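You operate a simulated robot arm through the tools that you are given. There is no shell and no other tool. Be economical: measure what you need, move in short steps, check, and stop when the job is done.

Carry out the task below with a simulated robot arm. There is one attempt and no reset: what you move stays moved.

JOB
The rug went on too slack: wind it off and roll it up again to the card.
Fine: counter back to nought, set the drag, roll it all up, clamp off, feed bar back.

The check looks at the end state, three seconds after you hand in, the way a careful person would. Anything else that was tipped, shoved, dropped, spilled or broken makes it a failure.

ROBOT AND FRAMES
A 6-joint arm with a two-finger parallel gripper, fixed in place. Base frame: the origin is at the foot of the arm, x ahead of it, y to its left, z up; the work surface is at about z = 782. Lengths are in mm, angles in rad, forces in N, time in s.
With the tool pointing down near the work surface it reaches from about 360 to 820 mm from the base axis. Its first joint turns from -2.897 to 2.897 rad. Payload 3.91 kg.
The tool frame sits at the grasp point between the pads (the TCP): z along the fingers, y along the line on which they close. The tips reach 30 mm beyond it. Largest opening 110 mm; finger width 20, thickness 10; the body of the gripper, 48 by 112 mm, starts 55 mm behind the TCP.
Orientation is told as [roll, pitch, yaw] about the base's x, y, z axes, in that order, counted from this pose: with the fingers straight down and closing along the base's y, the tool's x points along the base's -x, its y along +y and its z along -z.

CONTROLS
- The arm moves only by the tool move_arm. Its argument "commands" is a list of rows, each a list of 7 numbers: the turn, a rotation vector about the tool's x, y, z in units of 6 degrees (1.0 is 6 degrees), then the shift along the tool's x, y, z in units of 50 mm (1.0 is 50 mm), then the opening, from 0 (shut) to 1 (fully open). In form: [[rx, ry, rz, dx, dy, dz, hand], ...]. A call has 1 to 20 rows; each row shifts and turns the commanded pose from where the row before left it, along the tool's axes as they then stand. A call with a number of a shift or a turn outside -1 to 1 is refused whole. Rows are played at 5 a second. More than 50 mm and 0.15 rad between two rows, or a gripper value outside its range, and nothing of the call is played. Where a pose cannot be reached the arm comes as near as it can. A force on the tool above 50 N (or 10 N above the force at the start of the call, whichever is more), or a blocked arm, ends the call early, and 0.2 s more pass. Each finger travels about 45 mm/s and halts on what it meets, pressing with about 22 N; the grip force reading is that of the motor and also rises with nothing between the fingers. The clock runs only during rows and for 0.2 s after the last one: add rows that do not move to give the fingers time. The reply holds the time, the measured pose of the TCP, the force on the tool along the base axes, the opening and the grip force, in the units named above and with some noise.
- Cameras (640 x 400 px; columns grow to the right, rows downward): "scene" is fixed at [218.7, 650.7, 1501.7]; the picture's right is [-0.71, -0.71, 0.00], its down [-0.55, 0.55, -0.63] and it looks along [0.44, -0.44, -0.78] (base axes); focal length 313 px, centre (320, 200). "wrist" rides on the gripper at [77, 7, -114] in the tool frame; the picture's right is [-0.09, 1.00, 0.00], its down [-0.80, -0.07, -0.59] and it looks along [-0.59, -0.05, 0.80] (tool axes); focal length 270 px, centre (320, 200). There is no depth. A picture from a camera that has moved, and an enlarged one, comes with that camera's place and axes in the base frame and with its lens.
- get_image(camera): a new picture of that camera. It takes no simulated time.
- lift_body(by): slides the trunk up (or, below 0, down) by that many mm; the arm rides with it, the base frame stays. It gives what a move gives, with no picture.
- zoom(camera, box): a new picture of the part [left, top, right, bottom] of that camera's present view, enlarged. It takes no simulated time.
- finish_job(): hands the job in; it is judged then, once.

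Go step by step. Nothing tells you positions but the pictures and the camera data: compare them with the known pose of the tool, close in by small moves and look again before you grip or let go. The budget is 120 turns and 64 pictures, counting those below and the enlarged ones. Unless the task says otherwise, let go and move clear before handing in, and close with one line.

The tools are called after "Request:" by a JSON object that holds its "name" and its "arguments". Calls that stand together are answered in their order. move_arm: Moves the arm, as the interface text tells. Its arguments: {"type":"object","properties":{"commands":{"type":"array"}},"required":["commands"]} The other tools are called the same way: lift_body (by) slides the trunk up or down; get_image (camera) takes a picture; zoom (camera, box) takes an enlarged picture of a part of a camera's view; finish_job () hands the job in.

At the start:

```text
time: 0.0
eef_pos: [363.0, 238.9, 1181.7]
orientation: [0.0, 0.001, -0.001]
ft_force: [0.1, -0.7, 0.9]
grip_width: 110.1
gripper_force: 0.1
trunk travel left (down, up): [-500.0, 110.0]
```

scene: 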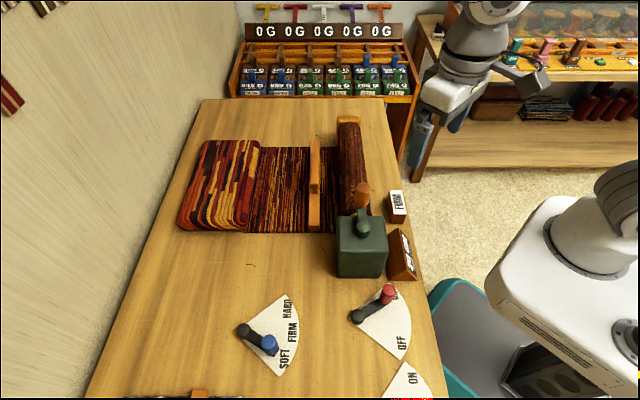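
wrist: 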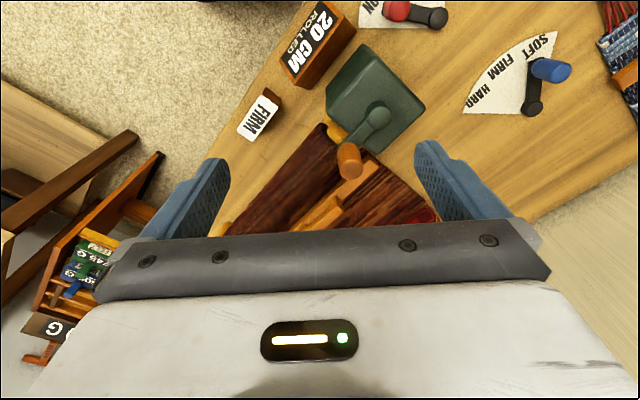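

I see a bench with a rug partly wound on a roller, a green crank box, a drag lever (SOFT/FIRM/HARD), a red clamp lever (ON/OFF), a counter and a card. I'll zoom in to read the details.

Request:
{"name": "zoom", "arguments": {"camera": "scene", "box": [170, 100, 430, 262]}}

Request:
{"name": "zoom", "arguments": {"camera": "scene", "box": [170, 240, 450, 400]}}

Request:
{"name": "zoom", "arguments": {"camera": "wrist", "box": [200, 0, 520, 200]}}

```text
2.46 times, centred on (300, 181) of scene
camera zoom: at [218.7, 650.7, 1501.7], right [-0.71, -0.71, 0.0], down [-0.55, 0.55, -0.63], along [0.44, -0.44, -0.78], focal length 770 px, centre (369, 247)
```

zoom: 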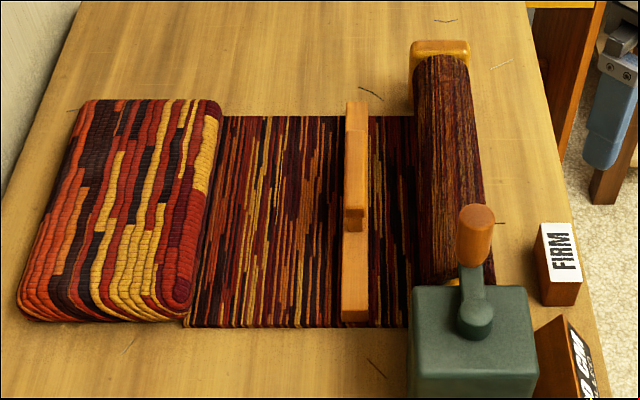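

```text
2.29 times, centred on (310, 320) of scene
camera zoom: at [218.7, 650.7, 1501.7], right [-0.71, -0.71, 0.0], down [-0.55, 0.55, -0.63], along [0.44, -0.44, -0.78], focal length 715 px, centre (343, -74)
```

zoom: 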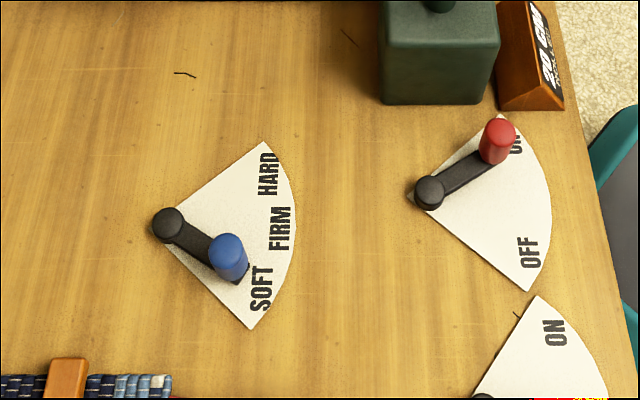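

```text
2.00 times, centred on (360, 100) of wrist
camera zoom: at [286.3, 245.2, 1296.4], right [0.09, 1.0, 0.0], down [0.8, -0.07, 0.59], along [0.59, -0.05, -0.8], focal length 541 px, centre (240, 400)
```

zoom: 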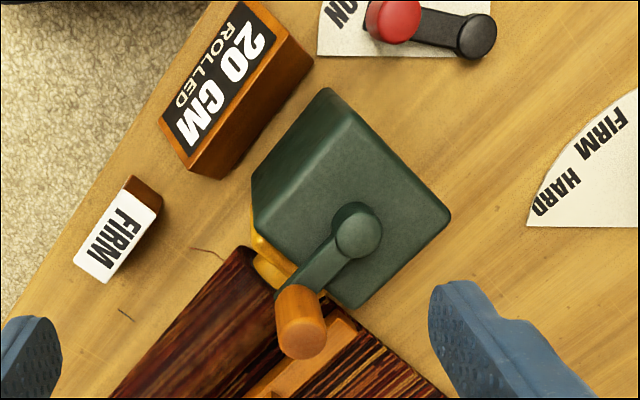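

The crank axis looks vertical: hub top ≈ (421, 315, 932), knob top ≈ (466, 271, 990), so a radius of about 63. I'll turn the wrist to look at the levers and the neighbouring area before touching anything.

Request:
{"name": "move_arm", "arguments": {"commands": [[0, 0, -1, 0, 0, 0, 1], [0, 0, -1, 0, 0, 0, 1], [0, 0, -1, 0, 0, 0, 1], [0, 0, -1, 0, 0, 0, 1], [0, 0, -1, 0, 0, 0, 1], [0, 0, -1, 0, 0, 0, 1], [0, 0, -1, 0, 0, 0, 1], [0, 0, -1, 0, 0, 0, 1], [0, 0, -1, 0, 0, 0, 1], [0, 0, -1, 0, 0, 0, 1], [0, 0, -1, 0, 0, 0, 1], [0, 0, -1, 0, 0, 0, 1], [0, 0, -1, 0, 0, 0, 1], [0, 0, -1, 0, 0, 0, 1], [0, 0, -1, 0, 0, 0, 1], [0, 0, -1, 0, 0, 0, 1]]}}

Request:
{"name": "get_image", "arguments": {"camera": "wrist"}}

```text
time: 3.4
eef_pos: [363.5, 239.8, 1181.3]
orientation: [0.0, -0.001, 1.678]
ft_force: [0.4, -0.2, -0.2]
grip_width: 109.9
gripper_force: 0.0
trunk travel left (down, up): [-500.0, 110.0]
```

```text
58 pictures are left
camera wrist: at [364.9, 161.2, 1296.6], right [-1.0, -0.02, 0.0], down [-0.02, 0.8, 0.59], along [-0.01, 0.59, -0.8], focal length 270 px, centre (320, 200)
```

wrist: 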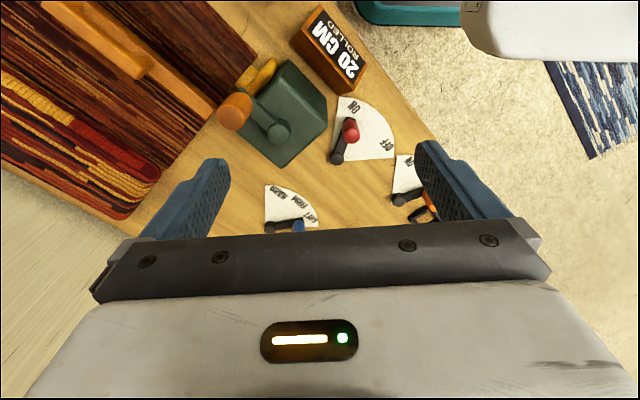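

I'll shift toward +y to see the third lever and the items beyond it.

Request:
{"name": "move_arm", "arguments": {"commands": [[0, 0, 0, -1, 0, 0, 1], [0, 0, 0, -1, 0, 0, 1], [0, 0, 0, -1, 0, 0, 1], [0, 0, 0, -1, 0, 0, 1], [0, 0, 0, -1, 0, 0, 1], [0, 0, 0, -0.5, 0, 0, 1]]}}

Request:
{"name": "get_image", "arguments": {"camera": "wrist"}}

Request:
{"name": "get_image", "arguments": {"camera": "scene"}}

```text
time: 4.8
eef_pos: [335.3, 514.1, 1182.7]
orientation: [0.0, -0.002, 1.676]
ft_force: [0.3, 0.9, 0.9]
grip_width: 109.8
gripper_force: 0.1
trunk travel left (down, up): [-500.0, 110.0]
```

```text
57 pictures are left
camera wrist: at [336.3, 436.1, 1297.8], right [-1.0, -0.02, 0.0], down [-0.01, 0.8, 0.59], along [-0.01, 0.59, -0.8], focal length 270 px, centre (320, 200)
```

wrist: 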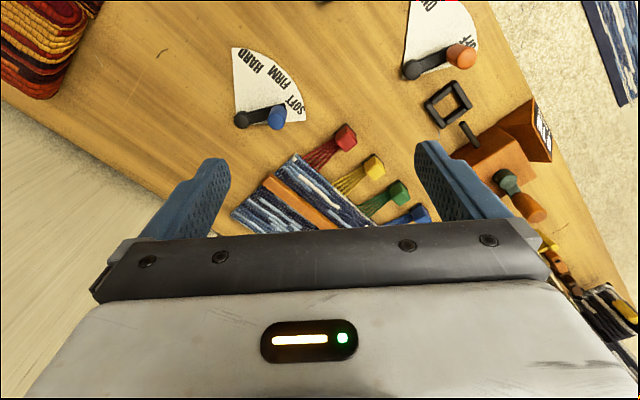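

```text
56 pictures are left
```

scene: 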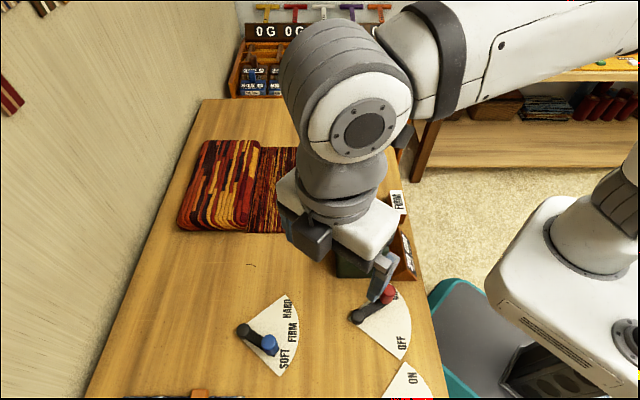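

I see a second ON/OFF lever (orange) and another device beyond it. I'll zoom in.

Request:
{"name": "zoom", "arguments": {"camera": "wrist", "box": [220, 0, 640, 260]}}

Request:
{"name": "move_arm", "arguments": {"commands": [[0, 0, -1, -1, 0, 0, 1], [0, 0, -1, -1, 0, 0, 1], [0, 0, -1, -1, 0, 0, 1], [0, 0, -1, -0.5, 0, 0, 1], [0, 0, -1, 0, 0, 0, 1]]}}

Request:
{"name": "get_image", "arguments": {"camera": "wrist"}}

```text
1.52 times, centred on (430, 130) of wrist
camera zoom: at [336.3, 436.1, 1297.8], right [-1.0, -0.02, 0.0], down [-0.01, 0.8, 0.59], along [-0.01, 0.59, -0.8], focal length 412 px, centre (152, 307)
```

zoom: 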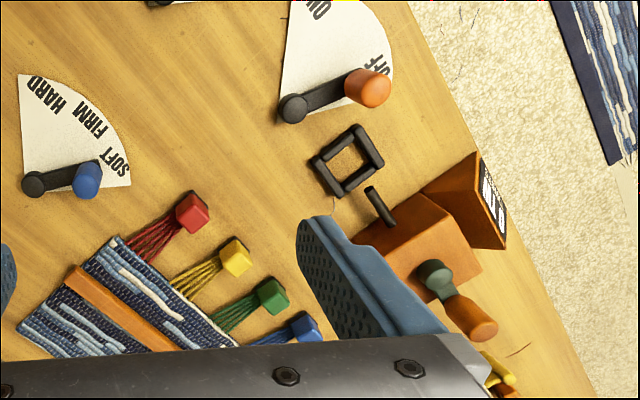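

```text
time: 6.0
eef_pos: [288.8, 670.2, 1175.3]
orientation: [0.003, 0.0, 2.201]
ft_force: [-0.4, -0.5, 0.0]
grip_width: 110.2
gripper_force: 0.1
out of reach, approached as far as the arm can: row 4
trunk travel left (down, up): [-500.0, 110.0]
```

```text
54 pictures are left
camera wrist: at [328.2, 603.3, 1290.6], right [-0.86, -0.52, 0.0], down [-0.41, 0.69, 0.59], along [-0.31, 0.51, -0.8], focal length 270 px, centre (320, 200)
```

wrist: 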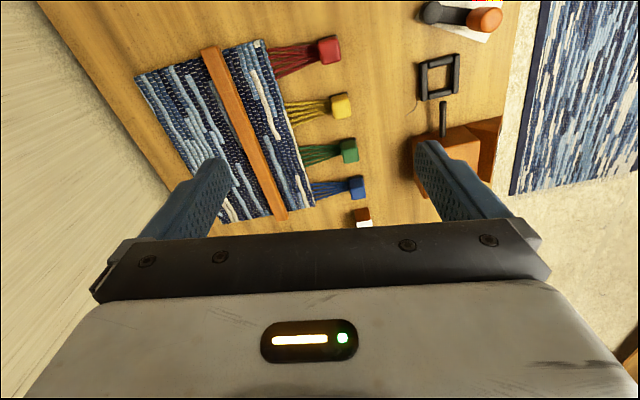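

The second device is a separate fringe twister, so I'll leave it alone. Now I'll go back and look at the feed bar and rug from the roller side.

Request:
{"name": "move_arm", "arguments": {"commands": [[0, 0, 1, 1, 0, 0, 1], [0, 0, 1, 1, 0, 0, 1], [0, 0, 1, 1, 0, 0, 1], [0, 0, 1, 1, 0, 0, 1], [0, 0, 1, 1, 0, 0, 1], [0, 0, 1, 1, 0, 0, 1], [0, 0, 1, 1, 0, 0, 1], [0, 0, 1, 1, 0, 0, 1], [0, 0, 1, 1, 0, 0, 1], [0, 0, 1, 0, 0, 0, 1], [0, 0, 1, 0, 0, 0, 1], [0, 0, 1, 0, 0, 0, 1], [0, 0, 1, 0, 0, 0, 1], [0, 0, 0.52, 0, 0, 0, 1]]}}

Request:
{"name": "get_image", "arguments": {"camera": "wrist"}}

```text
time: 9.0
eef_pos: [378.7, 245.3, 1175.9]
orientation: [0.002, 0.0, 0.782]
ft_force: [-0.2, 0.5, 0.4]
grip_width: 109.7
gripper_force: 0.1
trunk travel left (down, up): [-500.0, 110.0]
```

```text
53 pictures are left
camera wrist: at [319.5, 194.2, 1290.2], right [-0.64, 0.77, 0.0], down [0.62, 0.51, 0.59], along [0.46, 0.38, -0.8], focal length 270 px, centre (320, 200)
```

wrist: 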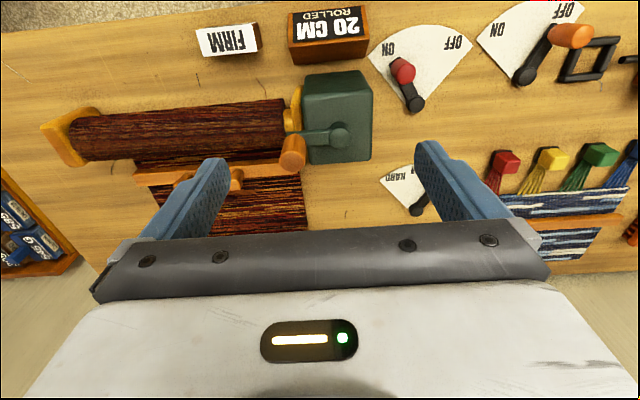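

Request:
{"name": "move_arm", "arguments": {"commands": [[0, 0, 0, 0, -1, 0, 1], [0, 0, 0, 0, -1, 0, 1], [0, 0, 0, 0, -1, 0, 1], [0, 0, 0, 0, -1, 0, 1]]}}

Request:
{"name": "get_image", "arguments": {"camera": "wrist"}}

Request:
{"name": "zoom", "arguments": {"camera": "scene", "box": [230, 100, 450, 240]}}

```text
time: 10.0
eef_pos: [523.0, 101.4, 1175.2]
orientation: [0.0, -0.001, 0.783]
ft_force: [0.4, -1.1, -0.2]
grip_width: 109.9
gripper_force: 0.0
trunk travel left (down, up): [-500.0, 110.0]
```

```text
52 pictures are left
camera wrist: at [463.3, 51.2, 1289.9], right [-0.64, 0.77, 0.0], down [0.62, 0.51, 0.59], along [0.46, 0.38, -0.8], focal length 270 px, centre (320, 200)
```

wrist: 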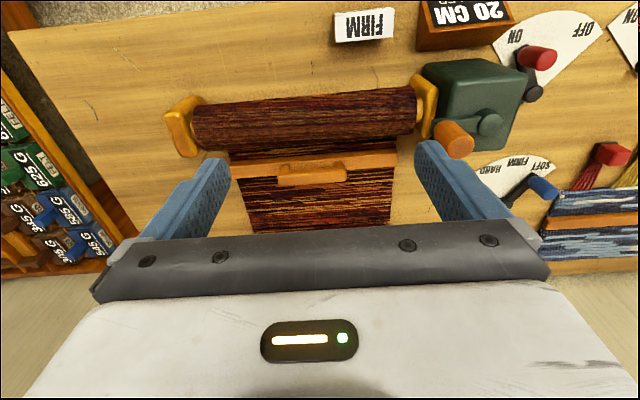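

```text
2.86 times, centred on (340, 170) of scene
camera zoom: at [218.7, 650.7, 1501.7], right [-0.71, -0.71, 0.0], down [-0.55, 0.55, -0.63], along [0.44, -0.44, -0.78], focal length 894 px, centre (263, 286)
```

zoom: 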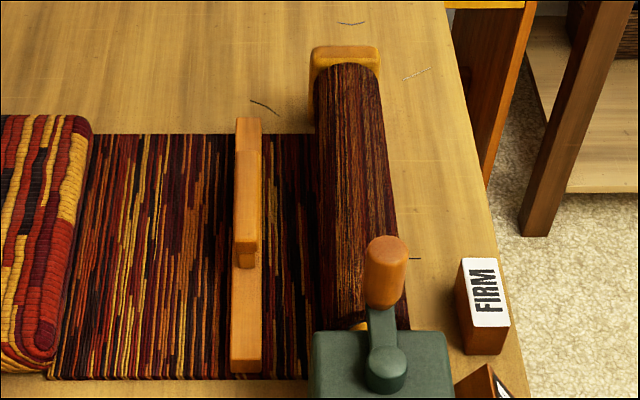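

The feed bar is a lath with a bridge handle lying across the rug; I've noted its present place. Next I'll hover over the crank knob at about (466, 271) and check alignment.

Request:
{"name": "move_arm", "arguments": {"commands": [[0, 0, 0, -0.8, 0.8, 0, 1], [0, 0, 0, -0.79, 0.8, 0, 1], [0, 0, 0, 0, 0.8, 0, 1], [0, 0, 0, 0, 0.81, 0.5, 1], [0, 0, 0, 0, 0, 1, 1], [0, 0, 0, 0, 0, 0.5, 1], [0, 0, 0, 0, 0, 0, 1]]}}

Request:
{"name": "get_image", "arguments": {"camera": "wrist"}}

Request:
{"name": "get_image", "arguments": {"camera": "scene"}}

```text
refused: row 1 steps farther than a row can; nothing moved
```

```text
50 pictures are left
camera wrist: at [463.3, 51.2, 1289.9], right [-0.64, 0.77, 0.0], down [0.62, 0.51, 0.59], along [0.46, 0.38, -0.8], focal length 270 px, centre (320, 200)
```

wrist: 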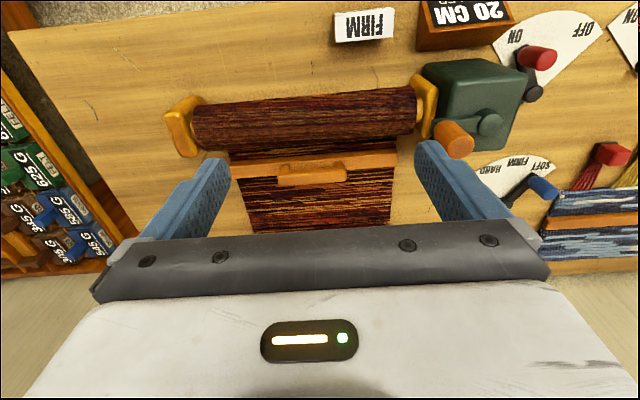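

```text
49 pictures are left
```

scene: 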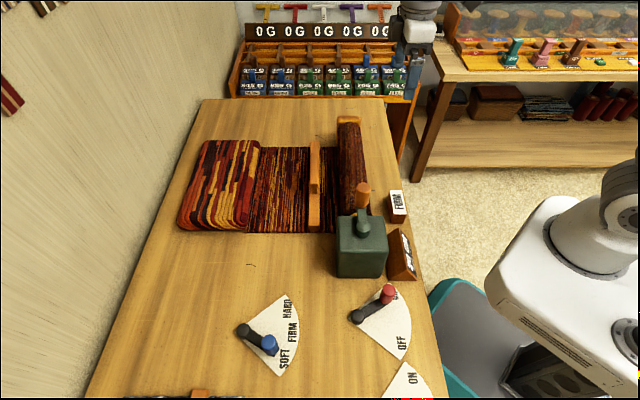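

One row's shift was too long, so the call was refused. I'll resend it with shorter steps and more rows; this view confirms the knob at about (463, 267).

Request:
{"name": "move_arm", "arguments": {"commands": [[0, 0, 0, -0.5, 0.8, 0, 1], [0, 0, 0, -0.5, 0.8, 0, 1], [0, 0, 0, -0.5, 0.8, 0, 1], [0, 0, 0, -0.09, 0.81, 0, 1], [0, 0, 0, 0, 0, 0.9, 1], [0, 0, 0, 0, 0, 0.9, 1], [0, 0, 0, 0, 0, 0.4, 1], [0, 0, 0, 0, 0, 0, 1]]}}

Request:
{"name": "get_image", "arguments": {"camera": "wrist"}}

Request:
{"name": "get_image", "arguments": {"camera": "scene"}}

```text
time: 11.8
eef_pos: [464.8, 273.2, 1064.2]
orientation: [-0.001, 0.0, 0.783]
ft_force: [0.3, -0.3, 0.1]
grip_width: 110.2
gripper_force: 0.1
trunk travel left (down, up): [-500.0, 110.0]
```

```text
48 pictures are left
camera wrist: at [404.5, 223.1, 1179.2], right [-0.64, 0.77, 0.0], down [0.62, 0.52, 0.59], along [0.46, 0.38, -0.8], focal length 270 px, centre (320, 200)
```

wrist: 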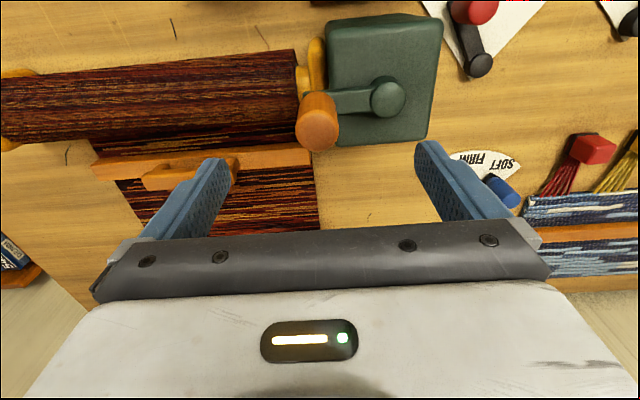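

```text
47 pictures are left
```

scene: 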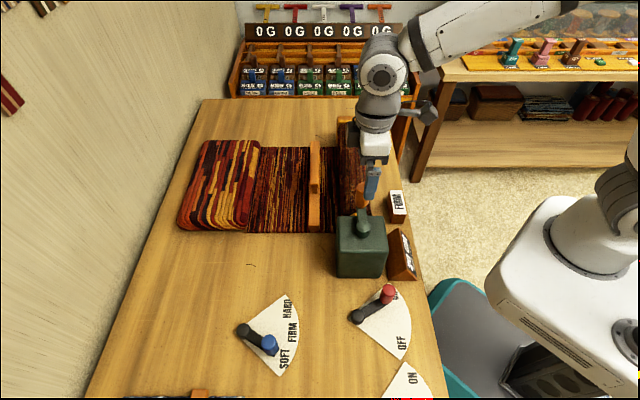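

Alignment is within 4 mm. I'll descend and grip the knob.

Request:
{"name": "move_arm", "arguments": {"commands": [[0, 0, 0, 0.03, -0.07, 0.6, 1], [0, 0, 0, 0, 0, 0.6, 1], [0, 0, 0, 0, 0, 0.4, 1], [0, 0, 0, 0, 0, 0, 0.5], [0, 0, 0, 0, 0, 0, 0], [0, 0, 0, 0, 0, 0, 0], [0, 0, 0, 0, 0, 0, 0], [0, 0, 0, 0, 0, 0, 0], [0, 0, 0, 0, 0, 0, 0]]}}

Request:
{"name": "get_image", "arguments": {"camera": "wrist"}}

```text
time: 13.8
eef_pos: [464.2, 269.1, 987.8]
orientation: [0.0, 0.0, 0.786]
ft_force: [-9.0, 8.8, -2.5]
grip_width: 31.6
gripper_force: 45.4
trunk travel left (down, up): [-500.0, 110.0]
```

```text
46 pictures are left
camera wrist: at [404.0, 219.7, 1101.8], right [-0.64, 0.77, 0.0], down [0.62, 0.52, 0.59], along [0.46, 0.38, -0.8], focal length 270 px, centre (320, 200)
```

wrist: 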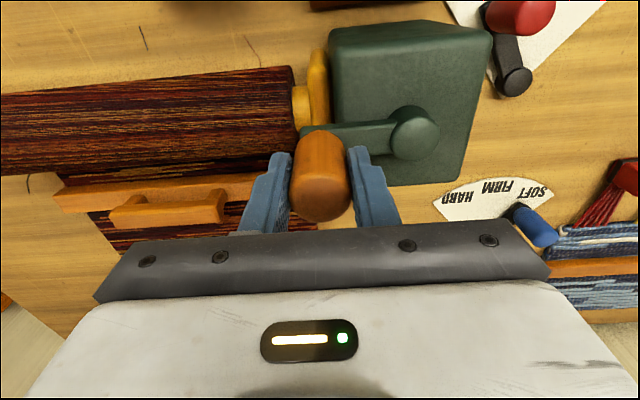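

The knob is gripped (31.6 mm wide). First I'll try a small turn, anticlockwise from above, and watch forces and the counter.

Request:
{"name": "move_arm", "arguments": {"commands": [[0, 0, 0, -0.1, 0.03, 0, 0], [0, 0, 0, -0.11, 0.02, 0, 0], [0, 0, 0, -0.11, 0.03, 0, 0], [0, 0, 0, -0.1, 0.04, 0, 0], [0, 0, 0, 0, 0, 0, 0]]}}

Request:
{"name": "get_image", "arguments": {"camera": "scene"}}

```text
time: 15.0
eef_pos: [476.7, 287.5, 987.5]
orientation: [-0.001, -0.001, 0.783]
ft_force: [5.9, -3.3, 3.3]
grip_width: 31.5
gripper_force: 45.1
trunk travel left (down, up): [-500.0, 110.0]
```

```text
45 pictures are left
```

scene: 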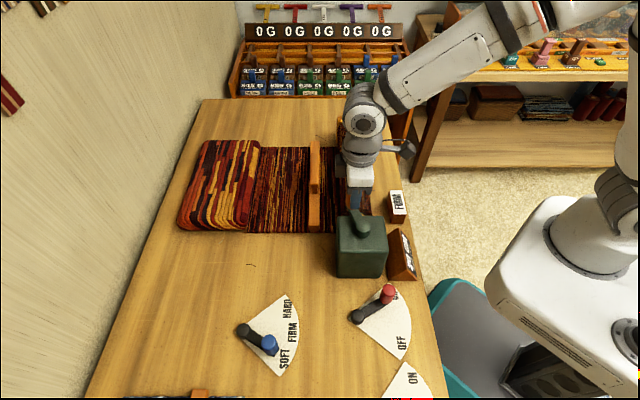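

The crank turns freely. Geometry fit: hub ≈ (420.5, 316), R ≈ 62.5. I'll do about 100° more anticlockwise and read the counter.

Request:
{"name": "move_arm", "arguments": {"commands": [[0, 0, 0, -0.412, 0.24, 0, 0], [0, 0, 0, -0.279, 0.333, 0, 0], [0, 0, 0, -0.149, 0.408, 0, 0], [0, 0, 0, 0, 0.434, 0, 0], [0, 0, 0, 0.149, 0.408, 0, 0], [0, 0, 0, 0, 0, 0, 0]]}}

Request:
{"name": "get_image", "arguments": {"camera": "wrist"}}

Request:
{"name": "zoom", "arguments": {"camera": "scene", "box": [230, 120, 450, 260]}}

```text
time: 16.4
eef_pos: [433.6, 373.9, 987.9]
orientation: [-0.001, 0.0, 0.782]
ft_force: [-2.6, -12.7, 19.1]
grip_width: 31.6
gripper_force: 44.7
trunk travel left (down, up): [-500.0, 110.0]
```

```text
44 pictures are left
camera wrist: at [374.2, 324.0, 1101.7], right [-0.64, 0.77, 0.0], down [0.62, 0.51, 0.6], along [0.46, 0.38, -0.8], focal length 270 px, centre (320, 200)
```

wrist: 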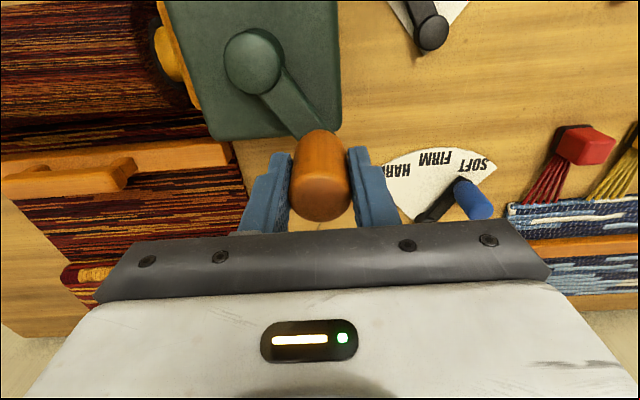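

```text
2.86 times, centred on (340, 190) of scene
camera zoom: at [218.7, 650.7, 1501.7], right [-0.71, -0.71, 0.0], down [-0.55, 0.55, -0.63], along [0.44, -0.44, -0.78], focal length 894 px, centre (263, 229)
```

zoom: 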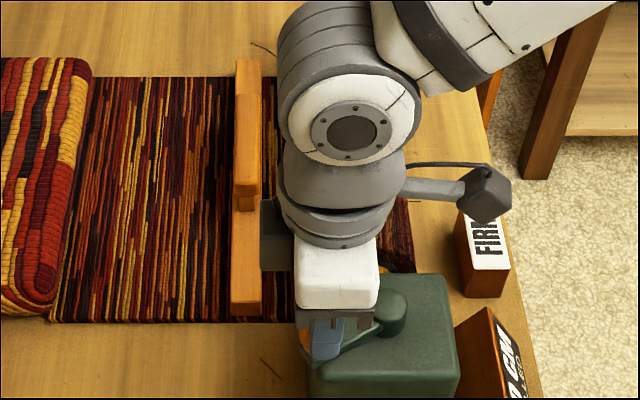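

Request:
{"name": "zoom", "arguments": {"camera": "scene", "box": [380, 220, 428, 290]}}

```text
5.71 times, centred on (404, 255) of scene
camera zoom: at [218.7, 650.7, 1501.7], right [-0.71, -0.71, 0.0], down [-0.55, 0.55, -0.63], along [0.44, -0.44, -0.78], focal length 1787 px, centre (-160, -114)
```

zoom: 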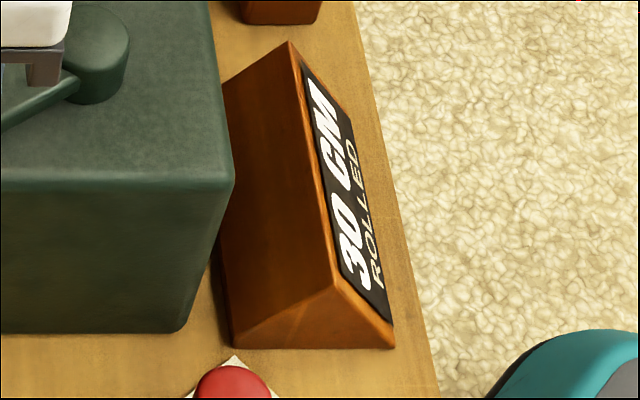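

The counter is readable from the scene camera: it now says 30, so anticlockwise winds on and clockwise winds off. I refit hub ≈ (421, 313), R ≈ 60, and now turn clockwise.

Request:
{"name": "move_arm", "arguments": {"commands": [[0, 0, 0, -0.141, -0.46, 0, 0], [0, 0, 0, 0, -0.417, 0, 0], [0, 0, 0, 0.143, -0.392, 0, 0], [0, 0, 0, 0.268, -0.32, 0, 0], [0, 0, 0, 0.361, -0.208, 0, 0], [0, 0, 0, 0.41, -0.072, 0, 0], [0, 0, 0, 0.41, 0.072, 0, 0], [0, 0, 0, 0.361, 0.208, 0, 0], [0, 0, 0, 0.268, 0.32, 0, 0], [0, 0, 0, 0, 0, 0, 0]]}}

Request:
{"name": "zoom", "arguments": {"camera": "scene", "box": [300, 180, 430, 290]}}

```text
time: 18.6
eef_pos: [405.1, 253.9, 986.6]
orientation: [0.0, 0.001, 0.783]
ft_force: [-5.4, -22.0, 26.6]
grip_width: 31.7
gripper_force: 45.2
trunk travel left (down, up): [-500.0, 110.0]
```

```text
3.64 times, centred on (365, 235) of scene
camera zoom: at [218.7, 650.7, 1501.7], right [-0.71, -0.71, 0.0], down [-0.55, 0.55, -0.63], along [0.44, -0.44, -0.78], focal length 1137 px, centre (156, 73)
```

zoom: 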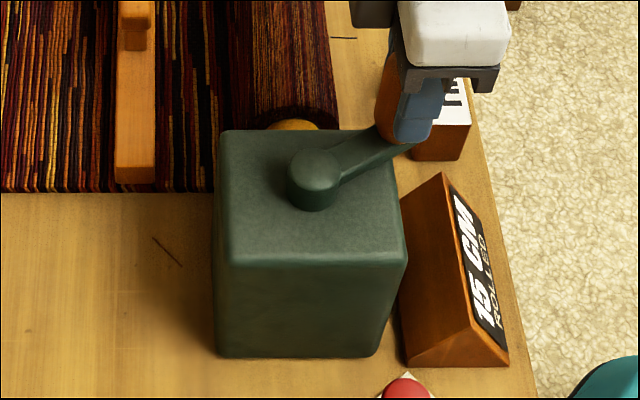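

The rate is 30 cm per turn (15 cm now at ψ = −60°), so zero falls at ψ ≈ −240°. I'll continue clockwise, stopping a little short.

Request:
{"name": "move_arm", "arguments": {"commands": [[0, 0, 0, 0.163, 0.378, 0, 0], [0, 0, 0, 0, 0.424, 0, 0], [0, 0, 0, -0.145, 0.398, 0, 0], [0, 0, 0, -0.272, 0.325, 0, 0], [0, 0, 0, -0.367, 0.212, 0, 0], [0, 0, 0, -0.417, 0.074, 0, 0], [0, 0, 0, -0.417, -0.074, 0, 0], [0, 0, 0, -0.367, -0.212, 0, 0], [0, 0, 0, 0, 0, 0, 0]]}}

Request:
{"name": "zoom", "arguments": {"camera": "scene", "box": [230, 120, 430, 290]}}

```text
time: 20.6
eef_pos: [418.1, 376.1, 986.6]
orientation: [0.0, -0.001, 0.785]
ft_force: [-0.2, 0.3, 3.5]
grip_width: 31.7
gripper_force: 44.9
trunk travel left (down, up): [-500.0, 110.0]
```

```text
2.35 times, centred on (330, 205) of scene
camera zoom: at [218.7, 650.7, 1501.7], right [-0.71, -0.71, 0.0], down [-0.55, 0.55, -0.63], along [0.44, -0.44, -0.78], focal length 736 px, centre (296, 188)
```

zoom: 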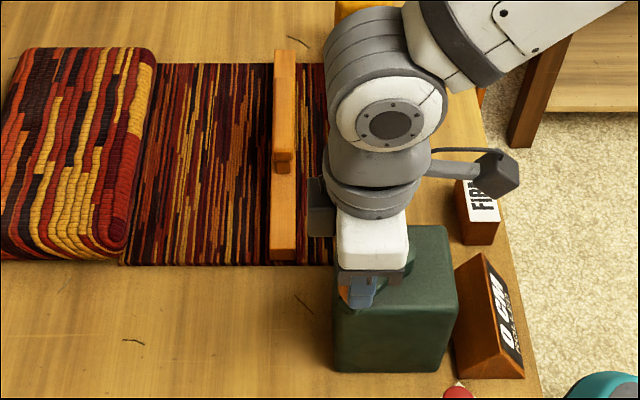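

The counter reads 0 CM at ψ ≈ −222°. I'll ease on to the predicted true zero at −240° in small steps and watch the force.

Request:
{"name": "move_arm", "arguments": {"commands": [[0, 0, 0, -0.105, -0.11, 0, 0], [0, 0, 0, -0.079, -0.235, 0, 0], [0, 0, 0, 0, 0, 0, 0]]}}

Request:
{"name": "zoom", "arguments": {"camera": "scene", "box": [380, 220, 428, 290]}}

```text
time: 21.4
eef_pos: [438.5, 373.4, 987.3]
orientation: [-0.001, -0.005, 0.783]
ft_force: [8.0, 27.1, 13.9]
grip_width: 31.5
gripper_force: 44.7
trunk travel left (down, up): [-500.0, 110.0]
```

```text
5.71 times, centred on (404, 255) of scene
camera zoom: at [218.7, 650.7, 1501.7], right [-0.71, -0.71, 0.0], down [-0.55, 0.55, -0.63], along [0.44, -0.44, -0.78], focal length 1787 px, centre (-160, -114)
```

zoom: 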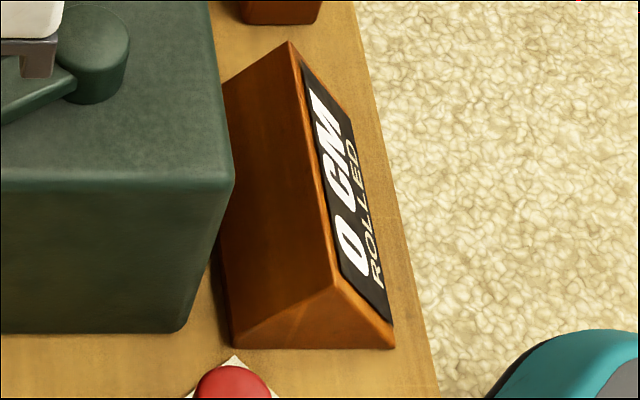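

The counter stays at 0 CM. I'll release the crank, rise, and look at whether it stays put and at the drag lever.

Request:
{"name": "move_arm", "arguments": {"commands": [[0, 0, 0, 0, 0, 0, 0.4], [0, 0, 0, 0, 0, 0, 0.8], [0, 0, 0, 0, 0, 0, 0.8], [0, 0, 0, 0, 0, -0.8, 0.8], [0, 0, 0, 0, 0, -0.8, 0.8], [0, 0, 0, -0.7, 0.7, 0, 1], [0, 0, 0, -0.7, 0.7, 0, 1], [0, 0, 0, -0.7, 0.7, 0, 1], [0, 0, 0, 0, 0, 0, 1]]}}

Request:
{"name": "get_image", "arguments": {"camera": "wrist"}}

Request:
{"name": "get_image", "arguments": {"camera": "scene"}}

```text
time: 23.4
eef_pos: [439.0, 517.7, 1067.6]
orientation: [0.0, 0.0, 0.78]
ft_force: [-0.4, 0.7, -0.2]
grip_width: 109.9
gripper_force: 0.1
trunk travel left (down, up): [-500.0, 110.0]
```

```text
38 pictures are left
camera wrist: at [378.4, 468.9, 1181.6], right [-0.64, 0.77, 0.0], down [0.62, 0.51, 0.59], along [0.46, 0.38, -0.8], focal length 270 px, centre (320, 200)
```

wrist: 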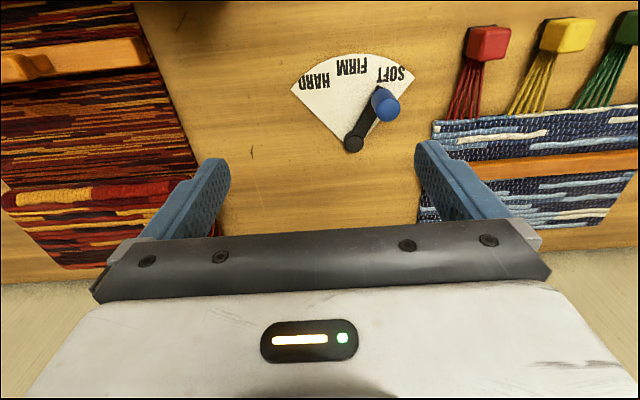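

```text
37 pictures are left
```

scene: 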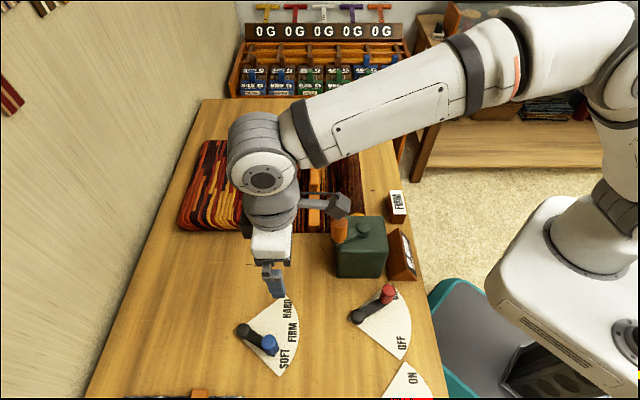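

The crank stayed put. The drag knob is at ≈ (408, 601, top ≈ 843), pivot ≈ (482, 626), and FIRM lies along the −135° direction. I'll move above the blue knob.

Request:
{"name": "move_arm", "arguments": {"commands": [[0, 0, 0, -0.37, 0.8, 0, 1], [0, 0, 0, -0.37, 0.81, 0, 1], [0, 0, 0, 0, 0, 0.9, 1], [0, 0, 0, 0, 0, 0.9, 1], [0, 0, 0, 0, 0, 0.9, 1], [0, 0, 0, 0, 0, 0.6, 1], [0, 0, 0, 0, 0, 0, 1]]}}

Request:
{"name": "get_image", "arguments": {"camera": "wrist"}}

```text
time: 25.0
eef_pos: [405.4, 602.5, 901.9]
orientation: [0.0, 0.001, 0.783]
ft_force: [0.3, 0.3, -0.6]
grip_width: 110.0
gripper_force: 0.1
trunk travel left (down, up): [-500.0, 110.0]
```

```text
36 pictures are left
camera wrist: at [345.9, 552.5, 1016.3], right [-0.64, 0.77, 0.0], down [0.62, 0.51, 0.59], along [0.46, 0.38, -0.8], focal length 270 px, centre (320, 200)
```

wrist: 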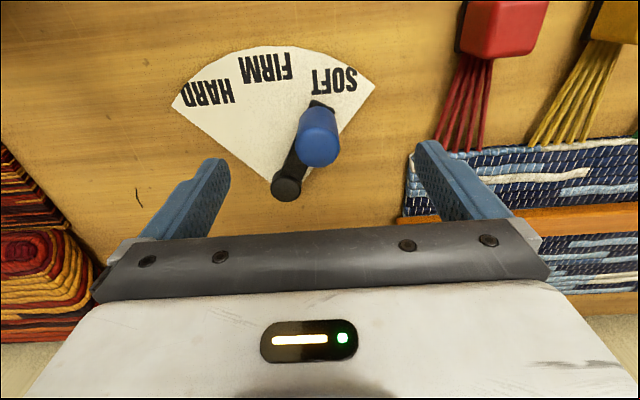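

Request:
{"name": "move_arm", "arguments": {"commands": [[0, 0, 0, -0.07, -0.03, 0.5, 0.8], [0, 0, 0, 0, 0, 0.5, 0.7], [0, 0, 0, 0, 0, 0.3, 0.6], [0, 0, 0, 0, 0, 0, 0], [0, 0, 0, 0, 0, 0, 0], [0, 0, 0, 0, 0, 0, 0], [0, 0, 0, 0, 0, 0, 0], [0, 0, 0, 0, 0, 0, 0]]}}

Request:
{"name": "get_image", "arguments": {"camera": "wrist"}}

```text
time: 26.8
eef_pos: [409.5, 603.7, 836.8]
orientation: [0.0, 0.001, 0.783]
ft_force: [-2.6, 0.4, -3.1]
grip_width: 29.0
gripper_force: 44.7
trunk travel left (down, up): [-500.0, 110.0]
```

```text
35 pictures are left
camera wrist: at [349.6, 553.1, 951.3], right [-0.64, 0.77, 0.0], down [0.62, 0.52, 0.59], along [0.46, 0.38, -0.8], focal length 270 px, centre (320, 200)
```

wrist: 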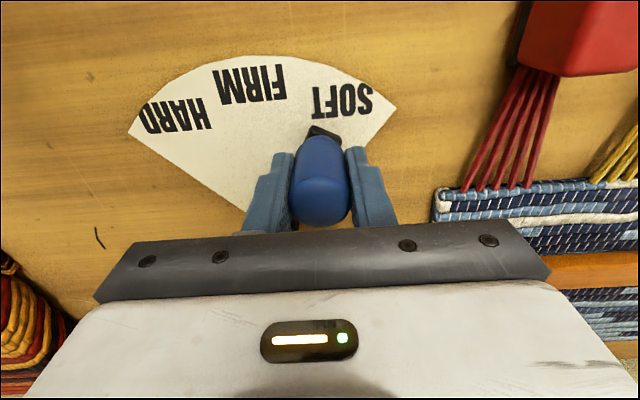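

The blue knob is gripped. I'll swing it 30° along the arc to FIRM.

Request:
{"name": "move_arm", "arguments": {"commands": [[0, 0, 0, 0.106, -0.225, 0, 0], [0, 0, 0, 0.065, -0.238, 0, 0], [0, 0, 0, 0.021, -0.248, 0, 0], [0, 0, 0, 0, 0, 0, 0], [0, 0, 0, 0, 0, 0, 0]]}}

Request:
{"name": "get_image", "arguments": {"camera": "wrist"}}

```text
time: 28.0
eef_pos: [427.9, 572.7, 837.5]
orientation: [0.0, -0.002, 0.781]
ft_force: [5.2, -3.2, 5.2]
grip_width: 28.2
gripper_force: 45.3
trunk travel left (down, up): [-500.0, 110.0]
```

```text
34 pictures are left
camera wrist: at [369.1, 521.1, 951.1], right [-0.64, 0.77, 0.0], down [0.62, 0.51, 0.6], along [0.46, 0.38, -0.8], focal length 270 px, centre (320, 200)
```

wrist: 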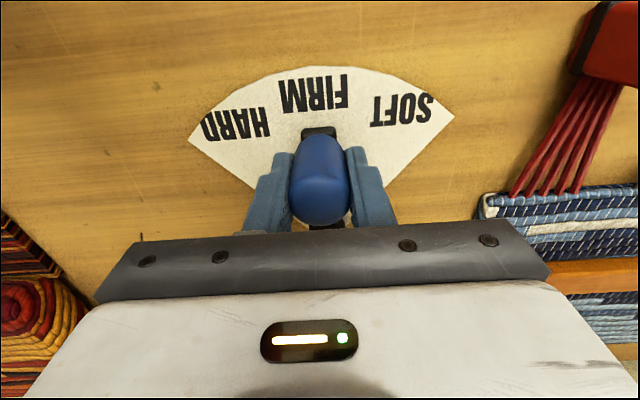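

The lever points to FIRM. I'll release, rise, and go back above the crank knob.

Request:
{"name": "move_arm", "arguments": {"commands": [[0, 0, 0, 0, 0, 0, 0.3], [0, 0, 0, 0, 0, 0, 0.6], [0, 0, 0, 0, 0, 0, 0.6], [0, 0, 0, 0, 0, -0.9, 0.6], [0, 0, 0, 0, 0, -0.9, 1], [0, 0, 0, 0, 0, -0.9, 1], [0, 0, 0, 0, 0, -0.9, 1], [0, 0, 0, 0, 0, -0.9, 1], [0, 0, 0, 0.66, -0.74, 0, 1], [0, 0, 0, 0.66, -0.74, 0, 1], [0, 0, 0, 0.67, -0.74, 0, 1], [0, 0, 0, 0.67, -0.74, 0, 1], [0, 0, 0, 0, 0, 0, 1]]}}

Request:
{"name": "get_image", "arguments": {"camera": "wrist"}}

Request:
{"name": "zoom", "arguments": {"camera": "scene", "box": [170, 200, 450, 375]}}

```text
time: 30.8
eef_pos: [439.9, 371.3, 1060.2]
orientation: [0.0, -0.001, 0.784]
ft_force: [0.1, 0.4, -0.6]
grip_width: 109.9
gripper_force: 0.0
trunk travel left (down, up): [-500.0, 110.0]
```

```text
33 pictures are left
camera wrist: at [379.5, 321.3, 1175.0], right [-0.64, 0.77, 0.0], down [0.62, 0.52, 0.59], along [0.46, 0.38, -0.8], focal length 270 px, centre (320, 200)
```

wrist: 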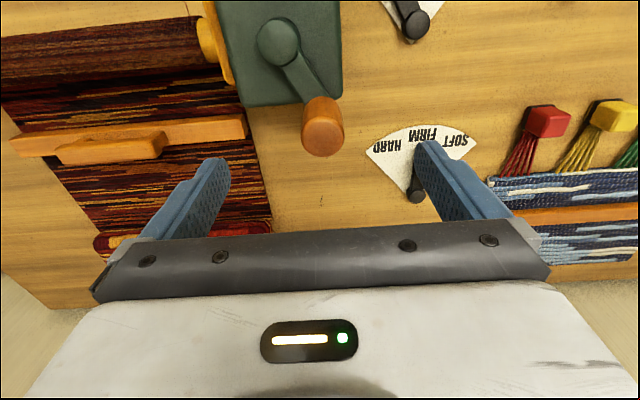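

```text
2.29 times, centred on (310, 288) of scene
camera zoom: at [218.7, 650.7, 1501.7], right [-0.71, -0.71, 0.0], down [-0.55, 0.55, -0.63], along [0.44, -0.44, -0.78], focal length 715 px, centre (343, 0)
```

zoom: 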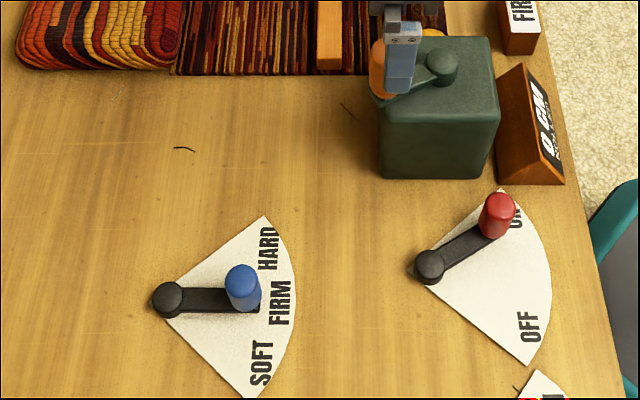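

Drag is at FIRM and the counter is at 0 CM. The crank knob is right below (440, 373), so I'll descend and grip.

Request:
{"name": "move_arm", "arguments": {"commands": [[0, 0, 0, 0, 0.02, 0.6, 0.8], [0, 0, 0, 0, 0, 0.6, 0.7], [0, 0, 0, 0, 0, 0.26, 0.6], [0, 0, 0, 0, 0, 0, 0], [0, 0, 0, 0, 0, 0, 0], [0, 0, 0, 0, 0, 0, 0], [0, 0, 0, 0, 0, 0, 0], [0, 0, 0, 0, 0, 0, 0]]}}

```text
time: 32.6
eef_pos: [436.7, 374.7, 987.8]
orientation: [0.0, 0.0, 0.783]
ft_force: [-1.6, -1.8, -4.4]
grip_width: 31.5
gripper_force: 45.1
trunk travel left (down, up): [-500.0, 110.0]
```

Gripped at ψ ≈ 120°. Now one half turn anticlockwise to check forces.

Request:
{"name": "move_arm", "arguments": {"commands": [[0, 0, 0, 0.279, 0.333, 0, 0], [0, 0, 0, 0.376, 0.217, 0, 0], [0, 0, 0, 0.4275, 0.075, 0, 0], [0, 0, 0, 0.4275, -0.075, 0, 0], [0, 0, 0, 0.376, -0.217, 0, 0], [0, 0, 0, 0.279, -0.333, 0, 0], [0, 0, 0, 0.1485, -0.408, 0, 0], [0, 0, 0, 0, -0.434, 0, 0], [0, 0, 0, -0.1485, -0.408, 0, 0], [0, 0, 0, 0, 0, 0, 0]]}}

Request:
{"name": "zoom", "arguments": {"camera": "scene", "box": [170, 100, 430, 290]}}

```text
time: 34.8
eef_pos: [404.6, 253.8, 987.4]
orientation: [-0.001, 0.0, 0.783]
ft_force: [0.6, -4.2, -13.8]
grip_width: 31.4
gripper_force: 45.1
trunk travel left (down, up): [-500.0, 110.0]
```

```text
2.11 times, centred on (300, 195) of scene
camera zoom: at [218.7, 650.7, 1501.7], right [-0.71, -0.71, 0.0], down [-0.55, 0.55, -0.63], along [0.44, -0.44, -0.78], focal length 658 px, centre (362, 210)
```

zoom: 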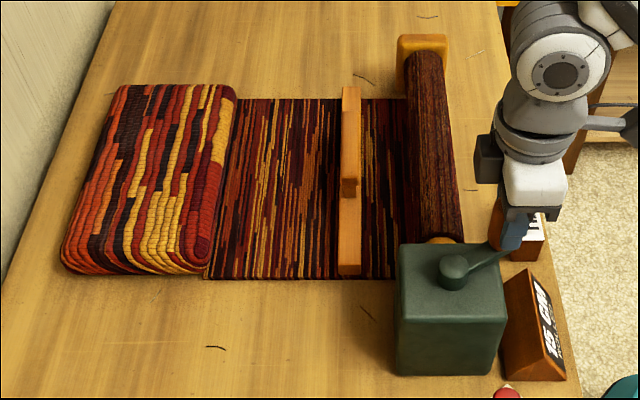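

Smooth: the counter reads 15 CM. Now a full turn.

Request:
{"name": "move_arm", "arguments": {"commands": [[0, 0, 0, -0.279, -0.333, 0, 0], [0, 0, 0, -0.376, -0.217, 0, 0], [0, 0, 0, -0.4275, -0.075, 0, 0], [0, 0, 0, -0.4275, 0.075, 0, 0], [0, 0, 0, -0.376, 0.217, 0, 0], [0, 0, 0, -0.279, 0.333, 0, 0], [0, 0, 0, -0.1485, 0.408, 0, 0], [0, 0, 0, 0, 0.434, 0, 0], [0, 0, 0, 0.1485, 0.408, 0, 0], [0, 0, 0, 0.279, 0.333, 0, 0], [0, 0, 0, 0.376, 0.217, 0, 0], [0, 0, 0, 0.4275, 0.075, 0, 0], [0, 0, 0, 0.4275, -0.075, 0, 0], [0, 0, 0, 0.376, -0.217, 0, 0], [0, 0, 0, 0.279, -0.333, 0, 0], [0, 0, 0, 0.1485, -0.408, 0, 0], [0, 0, 0, 0, -0.434, 0, 0], [0, 0, 0, -0.1485, -0.408, 0, 0], [0, 0, 0, 0, 0, 0, 0]]}}

Request:
{"name": "zoom", "arguments": {"camera": "scene", "box": [170, 100, 430, 290]}}

```text
time: 38.8
eef_pos: [405.9, 253.1, 987.4]
orientation: [0.001, -0.001, 0.785]
ft_force: [-2.2, -6.9, -16.8]
grip_width: 31.4
gripper_force: 45.5
trunk travel left (down, up): [-500.0, 110.0]
```

```text
2.11 times, centred on (300, 195) of scene
camera zoom: at [218.7, 650.7, 1501.7], right [-0.71, -0.71, 0.0], down [-0.55, 0.55, -0.63], along [0.44, -0.44, -0.78], focal length 658 px, centre (362, 210)
```

zoom: 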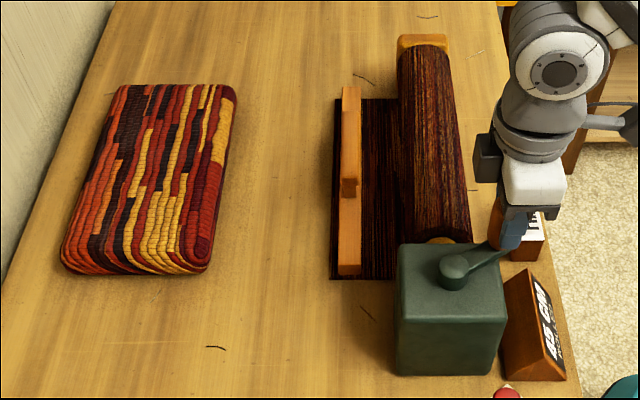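

The counter reads 45 CM and only a short tail is left (the folded bundle is a separate item). I'll go another 120° and look.

Request:
{"name": "move_arm", "arguments": {"commands": [[0, 0, 0, -0.279, -0.333, 0, 0], [0, 0, 0, -0.376, -0.217, 0, 0], [0, 0, 0, -0.4275, -0.075, 0, 0], [0, 0, 0, -0.4275, 0.075, 0, 0], [0, 0, 0, -0.376, 0.217, 0, 0], [0, 0, 0, -0.279, 0.333, 0, 0], [0, 0, 0, 0, 0, 0, 0]]}}

Request:
{"name": "zoom", "arguments": {"camera": "scene", "box": [260, 120, 430, 290]}}

```text
time: 40.4
eef_pos: [479.6, 330.1, 986.4]
orientation: [0.001, 0.003, 0.782]
ft_force: [-12.5, -4.2, -16.5]
grip_width: 31.2
gripper_force: 45.1
trunk travel left (down, up): [-500.0, 110.0]
```

```text
2.35 times, centred on (345, 205) of scene
camera zoom: at [218.7, 650.7, 1501.7], right [-0.71, -0.71, 0.0], down [-0.55, 0.55, -0.63], along [0.44, -0.44, -0.78], focal length 736 px, centre (261, 188)
```

zoom: 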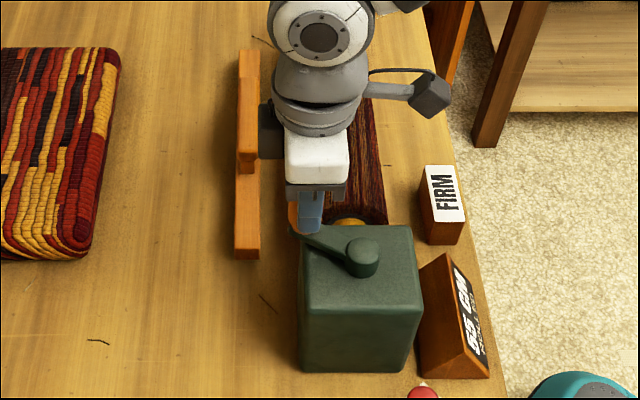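

55 CM, nearly all in. I'll go 60° more.

Request:
{"name": "move_arm", "arguments": {"commands": [[0, 0, 0, -0.1485, 0.408, 0, 0], [0, 0, 0, 0, 0.434, 0, 0], [0, 0, 0, 0.1485, 0.408, 0, 0], [0, 0, 0, 0, 0, 0, 0]]}}

Request:
{"name": "zoom", "arguments": {"camera": "scene", "box": [260, 120, 430, 290]}}

Request:
{"name": "get_image", "arguments": {"camera": "wrist"}}

```text
time: 41.1
eef_pos: [456.9, 363.3, 986.9]
orientation: [-0.007, -0.001, 0.777]
ft_force: [18.1, -14.1, -8.2]
grip_width: 31.2
gripper_force: 44.6
trunk travel left (down, up): [-500.0, 110.0]
stopped in row 3: the force on the tool passed its limit (the readings are from after the stop); the commanded pose is now the measured one
```

```text
2.35 times, centred on (345, 205) of scene
camera zoom: at [218.7, 650.7, 1501.7], right [-0.71, -0.71, 0.0], down [-0.55, 0.55, -0.63], along [0.44, -0.44, -0.78], focal length 736 px, centre (261, 188)
```

zoom: 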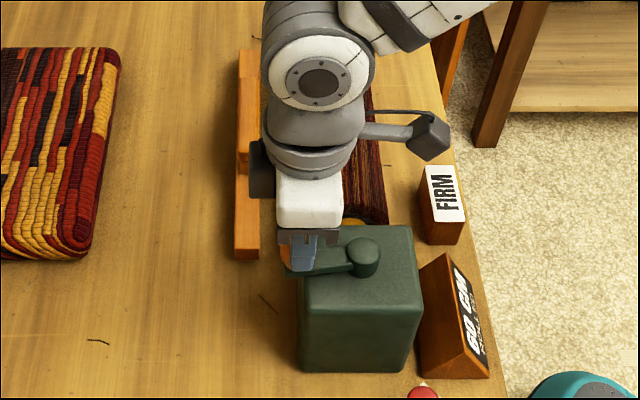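

```text
27 pictures are left
camera wrist: at [395.2, 313.5, 1101.9], right [-0.64, 0.77, -0.01], down [0.62, 0.51, 0.6], along [0.47, 0.38, -0.8], focal length 270 px, centre (320, 200)
```

wrist: 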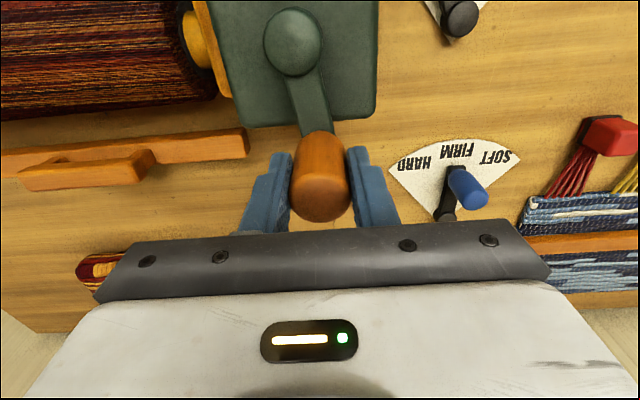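

The counter shows 60 CM and the call stopped on force. I'll push gently a little further to tell whether this is the true end.

Request:
{"name": "move_arm", "arguments": {"commands": [[0, 0, 0, 0.03, 0.1, 0, 0], [0, 0, 0, 0.03, 0.1, 0, 0], [0, 0, 0, 0.05, 0.1, 0, 0], [0, 0, 0, 0.05, 0.1, 0, 0], [0, 0, 0, 0, 0, 0, 0]]}}

Request:
{"name": "zoom", "arguments": {"camera": "scene", "box": [330, 190, 430, 290]}}

```text
time: 41.6
eef_pos: [454.5, 362.0, 987.2]
orientation: [-0.013, -0.004, 0.774]
ft_force: [19.8, -13.2, -5.5]
grip_width: 30.8
gripper_force: 44.9
trunk travel left (down, up): [-500.0, 110.0]
stopped in row 2: the force on the tool passed its limit (the readings are from after the stop); the commanded pose is now the measured one
```

```text
4.00 times, centred on (380, 240) of scene
camera zoom: at [218.7, 650.7, 1501.7], right [-0.71, -0.71, 0.0], down [-0.55, 0.55, -0.63], along [0.44, -0.44, -0.78], focal length 1251 px, centre (80, 40)
```

zoom: 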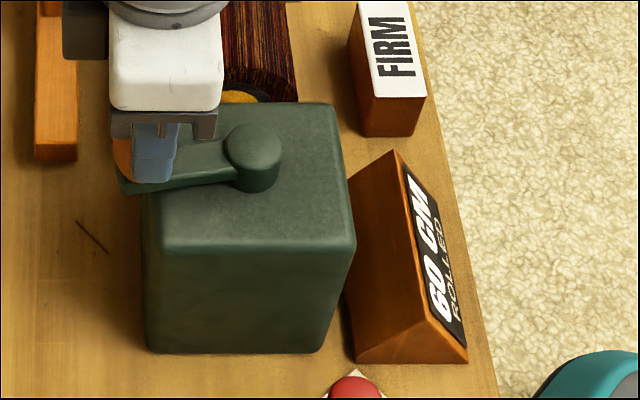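

That's a hard stop: the rug is fully rolled (60 CM). I'll release, rise, turn the wrist 90° (to clear the gearbox and counter) and move over the red clamp knob.

Request:
{"name": "move_arm", "arguments": {"commands": [[0, 0, 0, 0, 0, 0, 0.3], [0, 0, 0, 0, 0, 0, 0.6], [0, 0, 0, 0, 0, 0, 0.6], [0, 0, 0, 0, 0, -0.9, 0.6], [0, 0, 0, 0, 0, -0.9, 0.6], [0, 0, 0, 0.55, 0.49, 0, 0.6], [0, 0, 0, 0.55, 0.49, 0, 0.6], [0, 0, 0, 0.55, 0.49, 0, 0.6], [0, 0, 0, 0.53, 0.48, 0, 0.6], [0, 0, 0, 0, 0, 0, 0.6]]}}

Request:
{"name": "move_arm", "arguments": {"commands": [[0, 0, 1, 0, 0, 0, 0.6], [0, 0, 1, 0, 0, 0, 0.6], [0, 0, 1, 0, 0, 0, 0.6], [0, 0, 1, 0, 0, 0, 0.6], [0, 0, 1, 0, 0, 0, 0.6], [0, 0, 1, 0, 0, 0, 0.6], [0, 0, 1, 0, 0, 0, 0.6], [0, 0, 1, 0, 0, 0, 0.6], [0, 0, 1, 0, 0, 0, 0.6], [0, 0, 1, 0, 0, 0, 0.6], [0, 0, 1, 0, 0, 0, 0.6], [0, 0, 1, 0, 0, 0, 0.6], [0, 0, 1, 0, 0, 0, 0.6], [0, 0, 1, 0, 0, 0, 0.6], [0, 0, 0.9, 0, 0, 0, 0.6], [0, 0, 0, 0, 0, 0, 0.6]]}}

Request:
{"name": "get_image", "arguments": {"camera": "wrist"}}

Request:
{"name": "get_image", "arguments": {"camera": "scene"}}

```text
time: 43.8
eef_pos: [303.0, 358.5, 1079.5]
orientation: [-0.013, -0.005, 0.776]
ft_force: [-0.4, 0.2, -0.9]
grip_width: 66.0
gripper_force: 0.1
trunk travel left (down, up): [-500.0, 110.0]
```

```text
time: 47.2
eef_pos: [302.2, 358.8, 1077.0]
orientation: [0.005, -0.012, -0.783]
ft_force: [-0.3, -0.5, -0.8]
grip_width: 65.7
gripper_force: 0.1
trunk travel left (down, up): [-500.0, 110.0]
```

```text
25 pictures are left
camera wrist: at [250.9, 417.7, 1190.8], right [0.77, 0.64, 0.01], down [0.51, -0.61, 0.6], along [0.39, -0.46, -0.8], focal length 270 px, centre (320, 200)
```

wrist: 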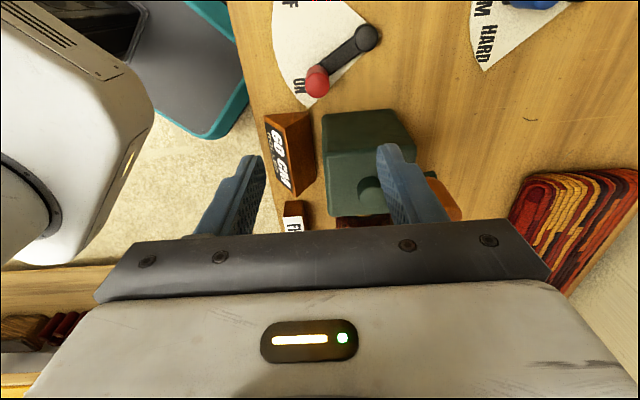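

```text
24 pictures are left
```

scene: 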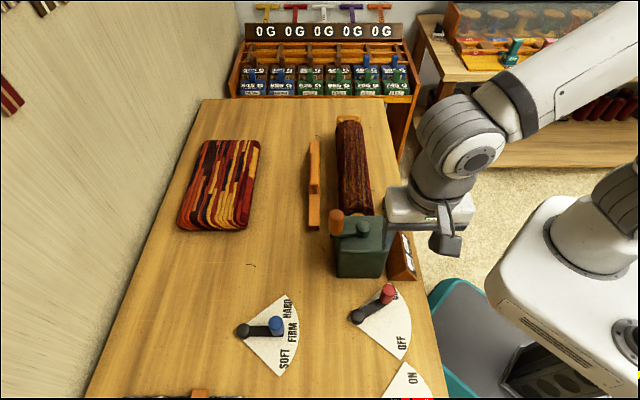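

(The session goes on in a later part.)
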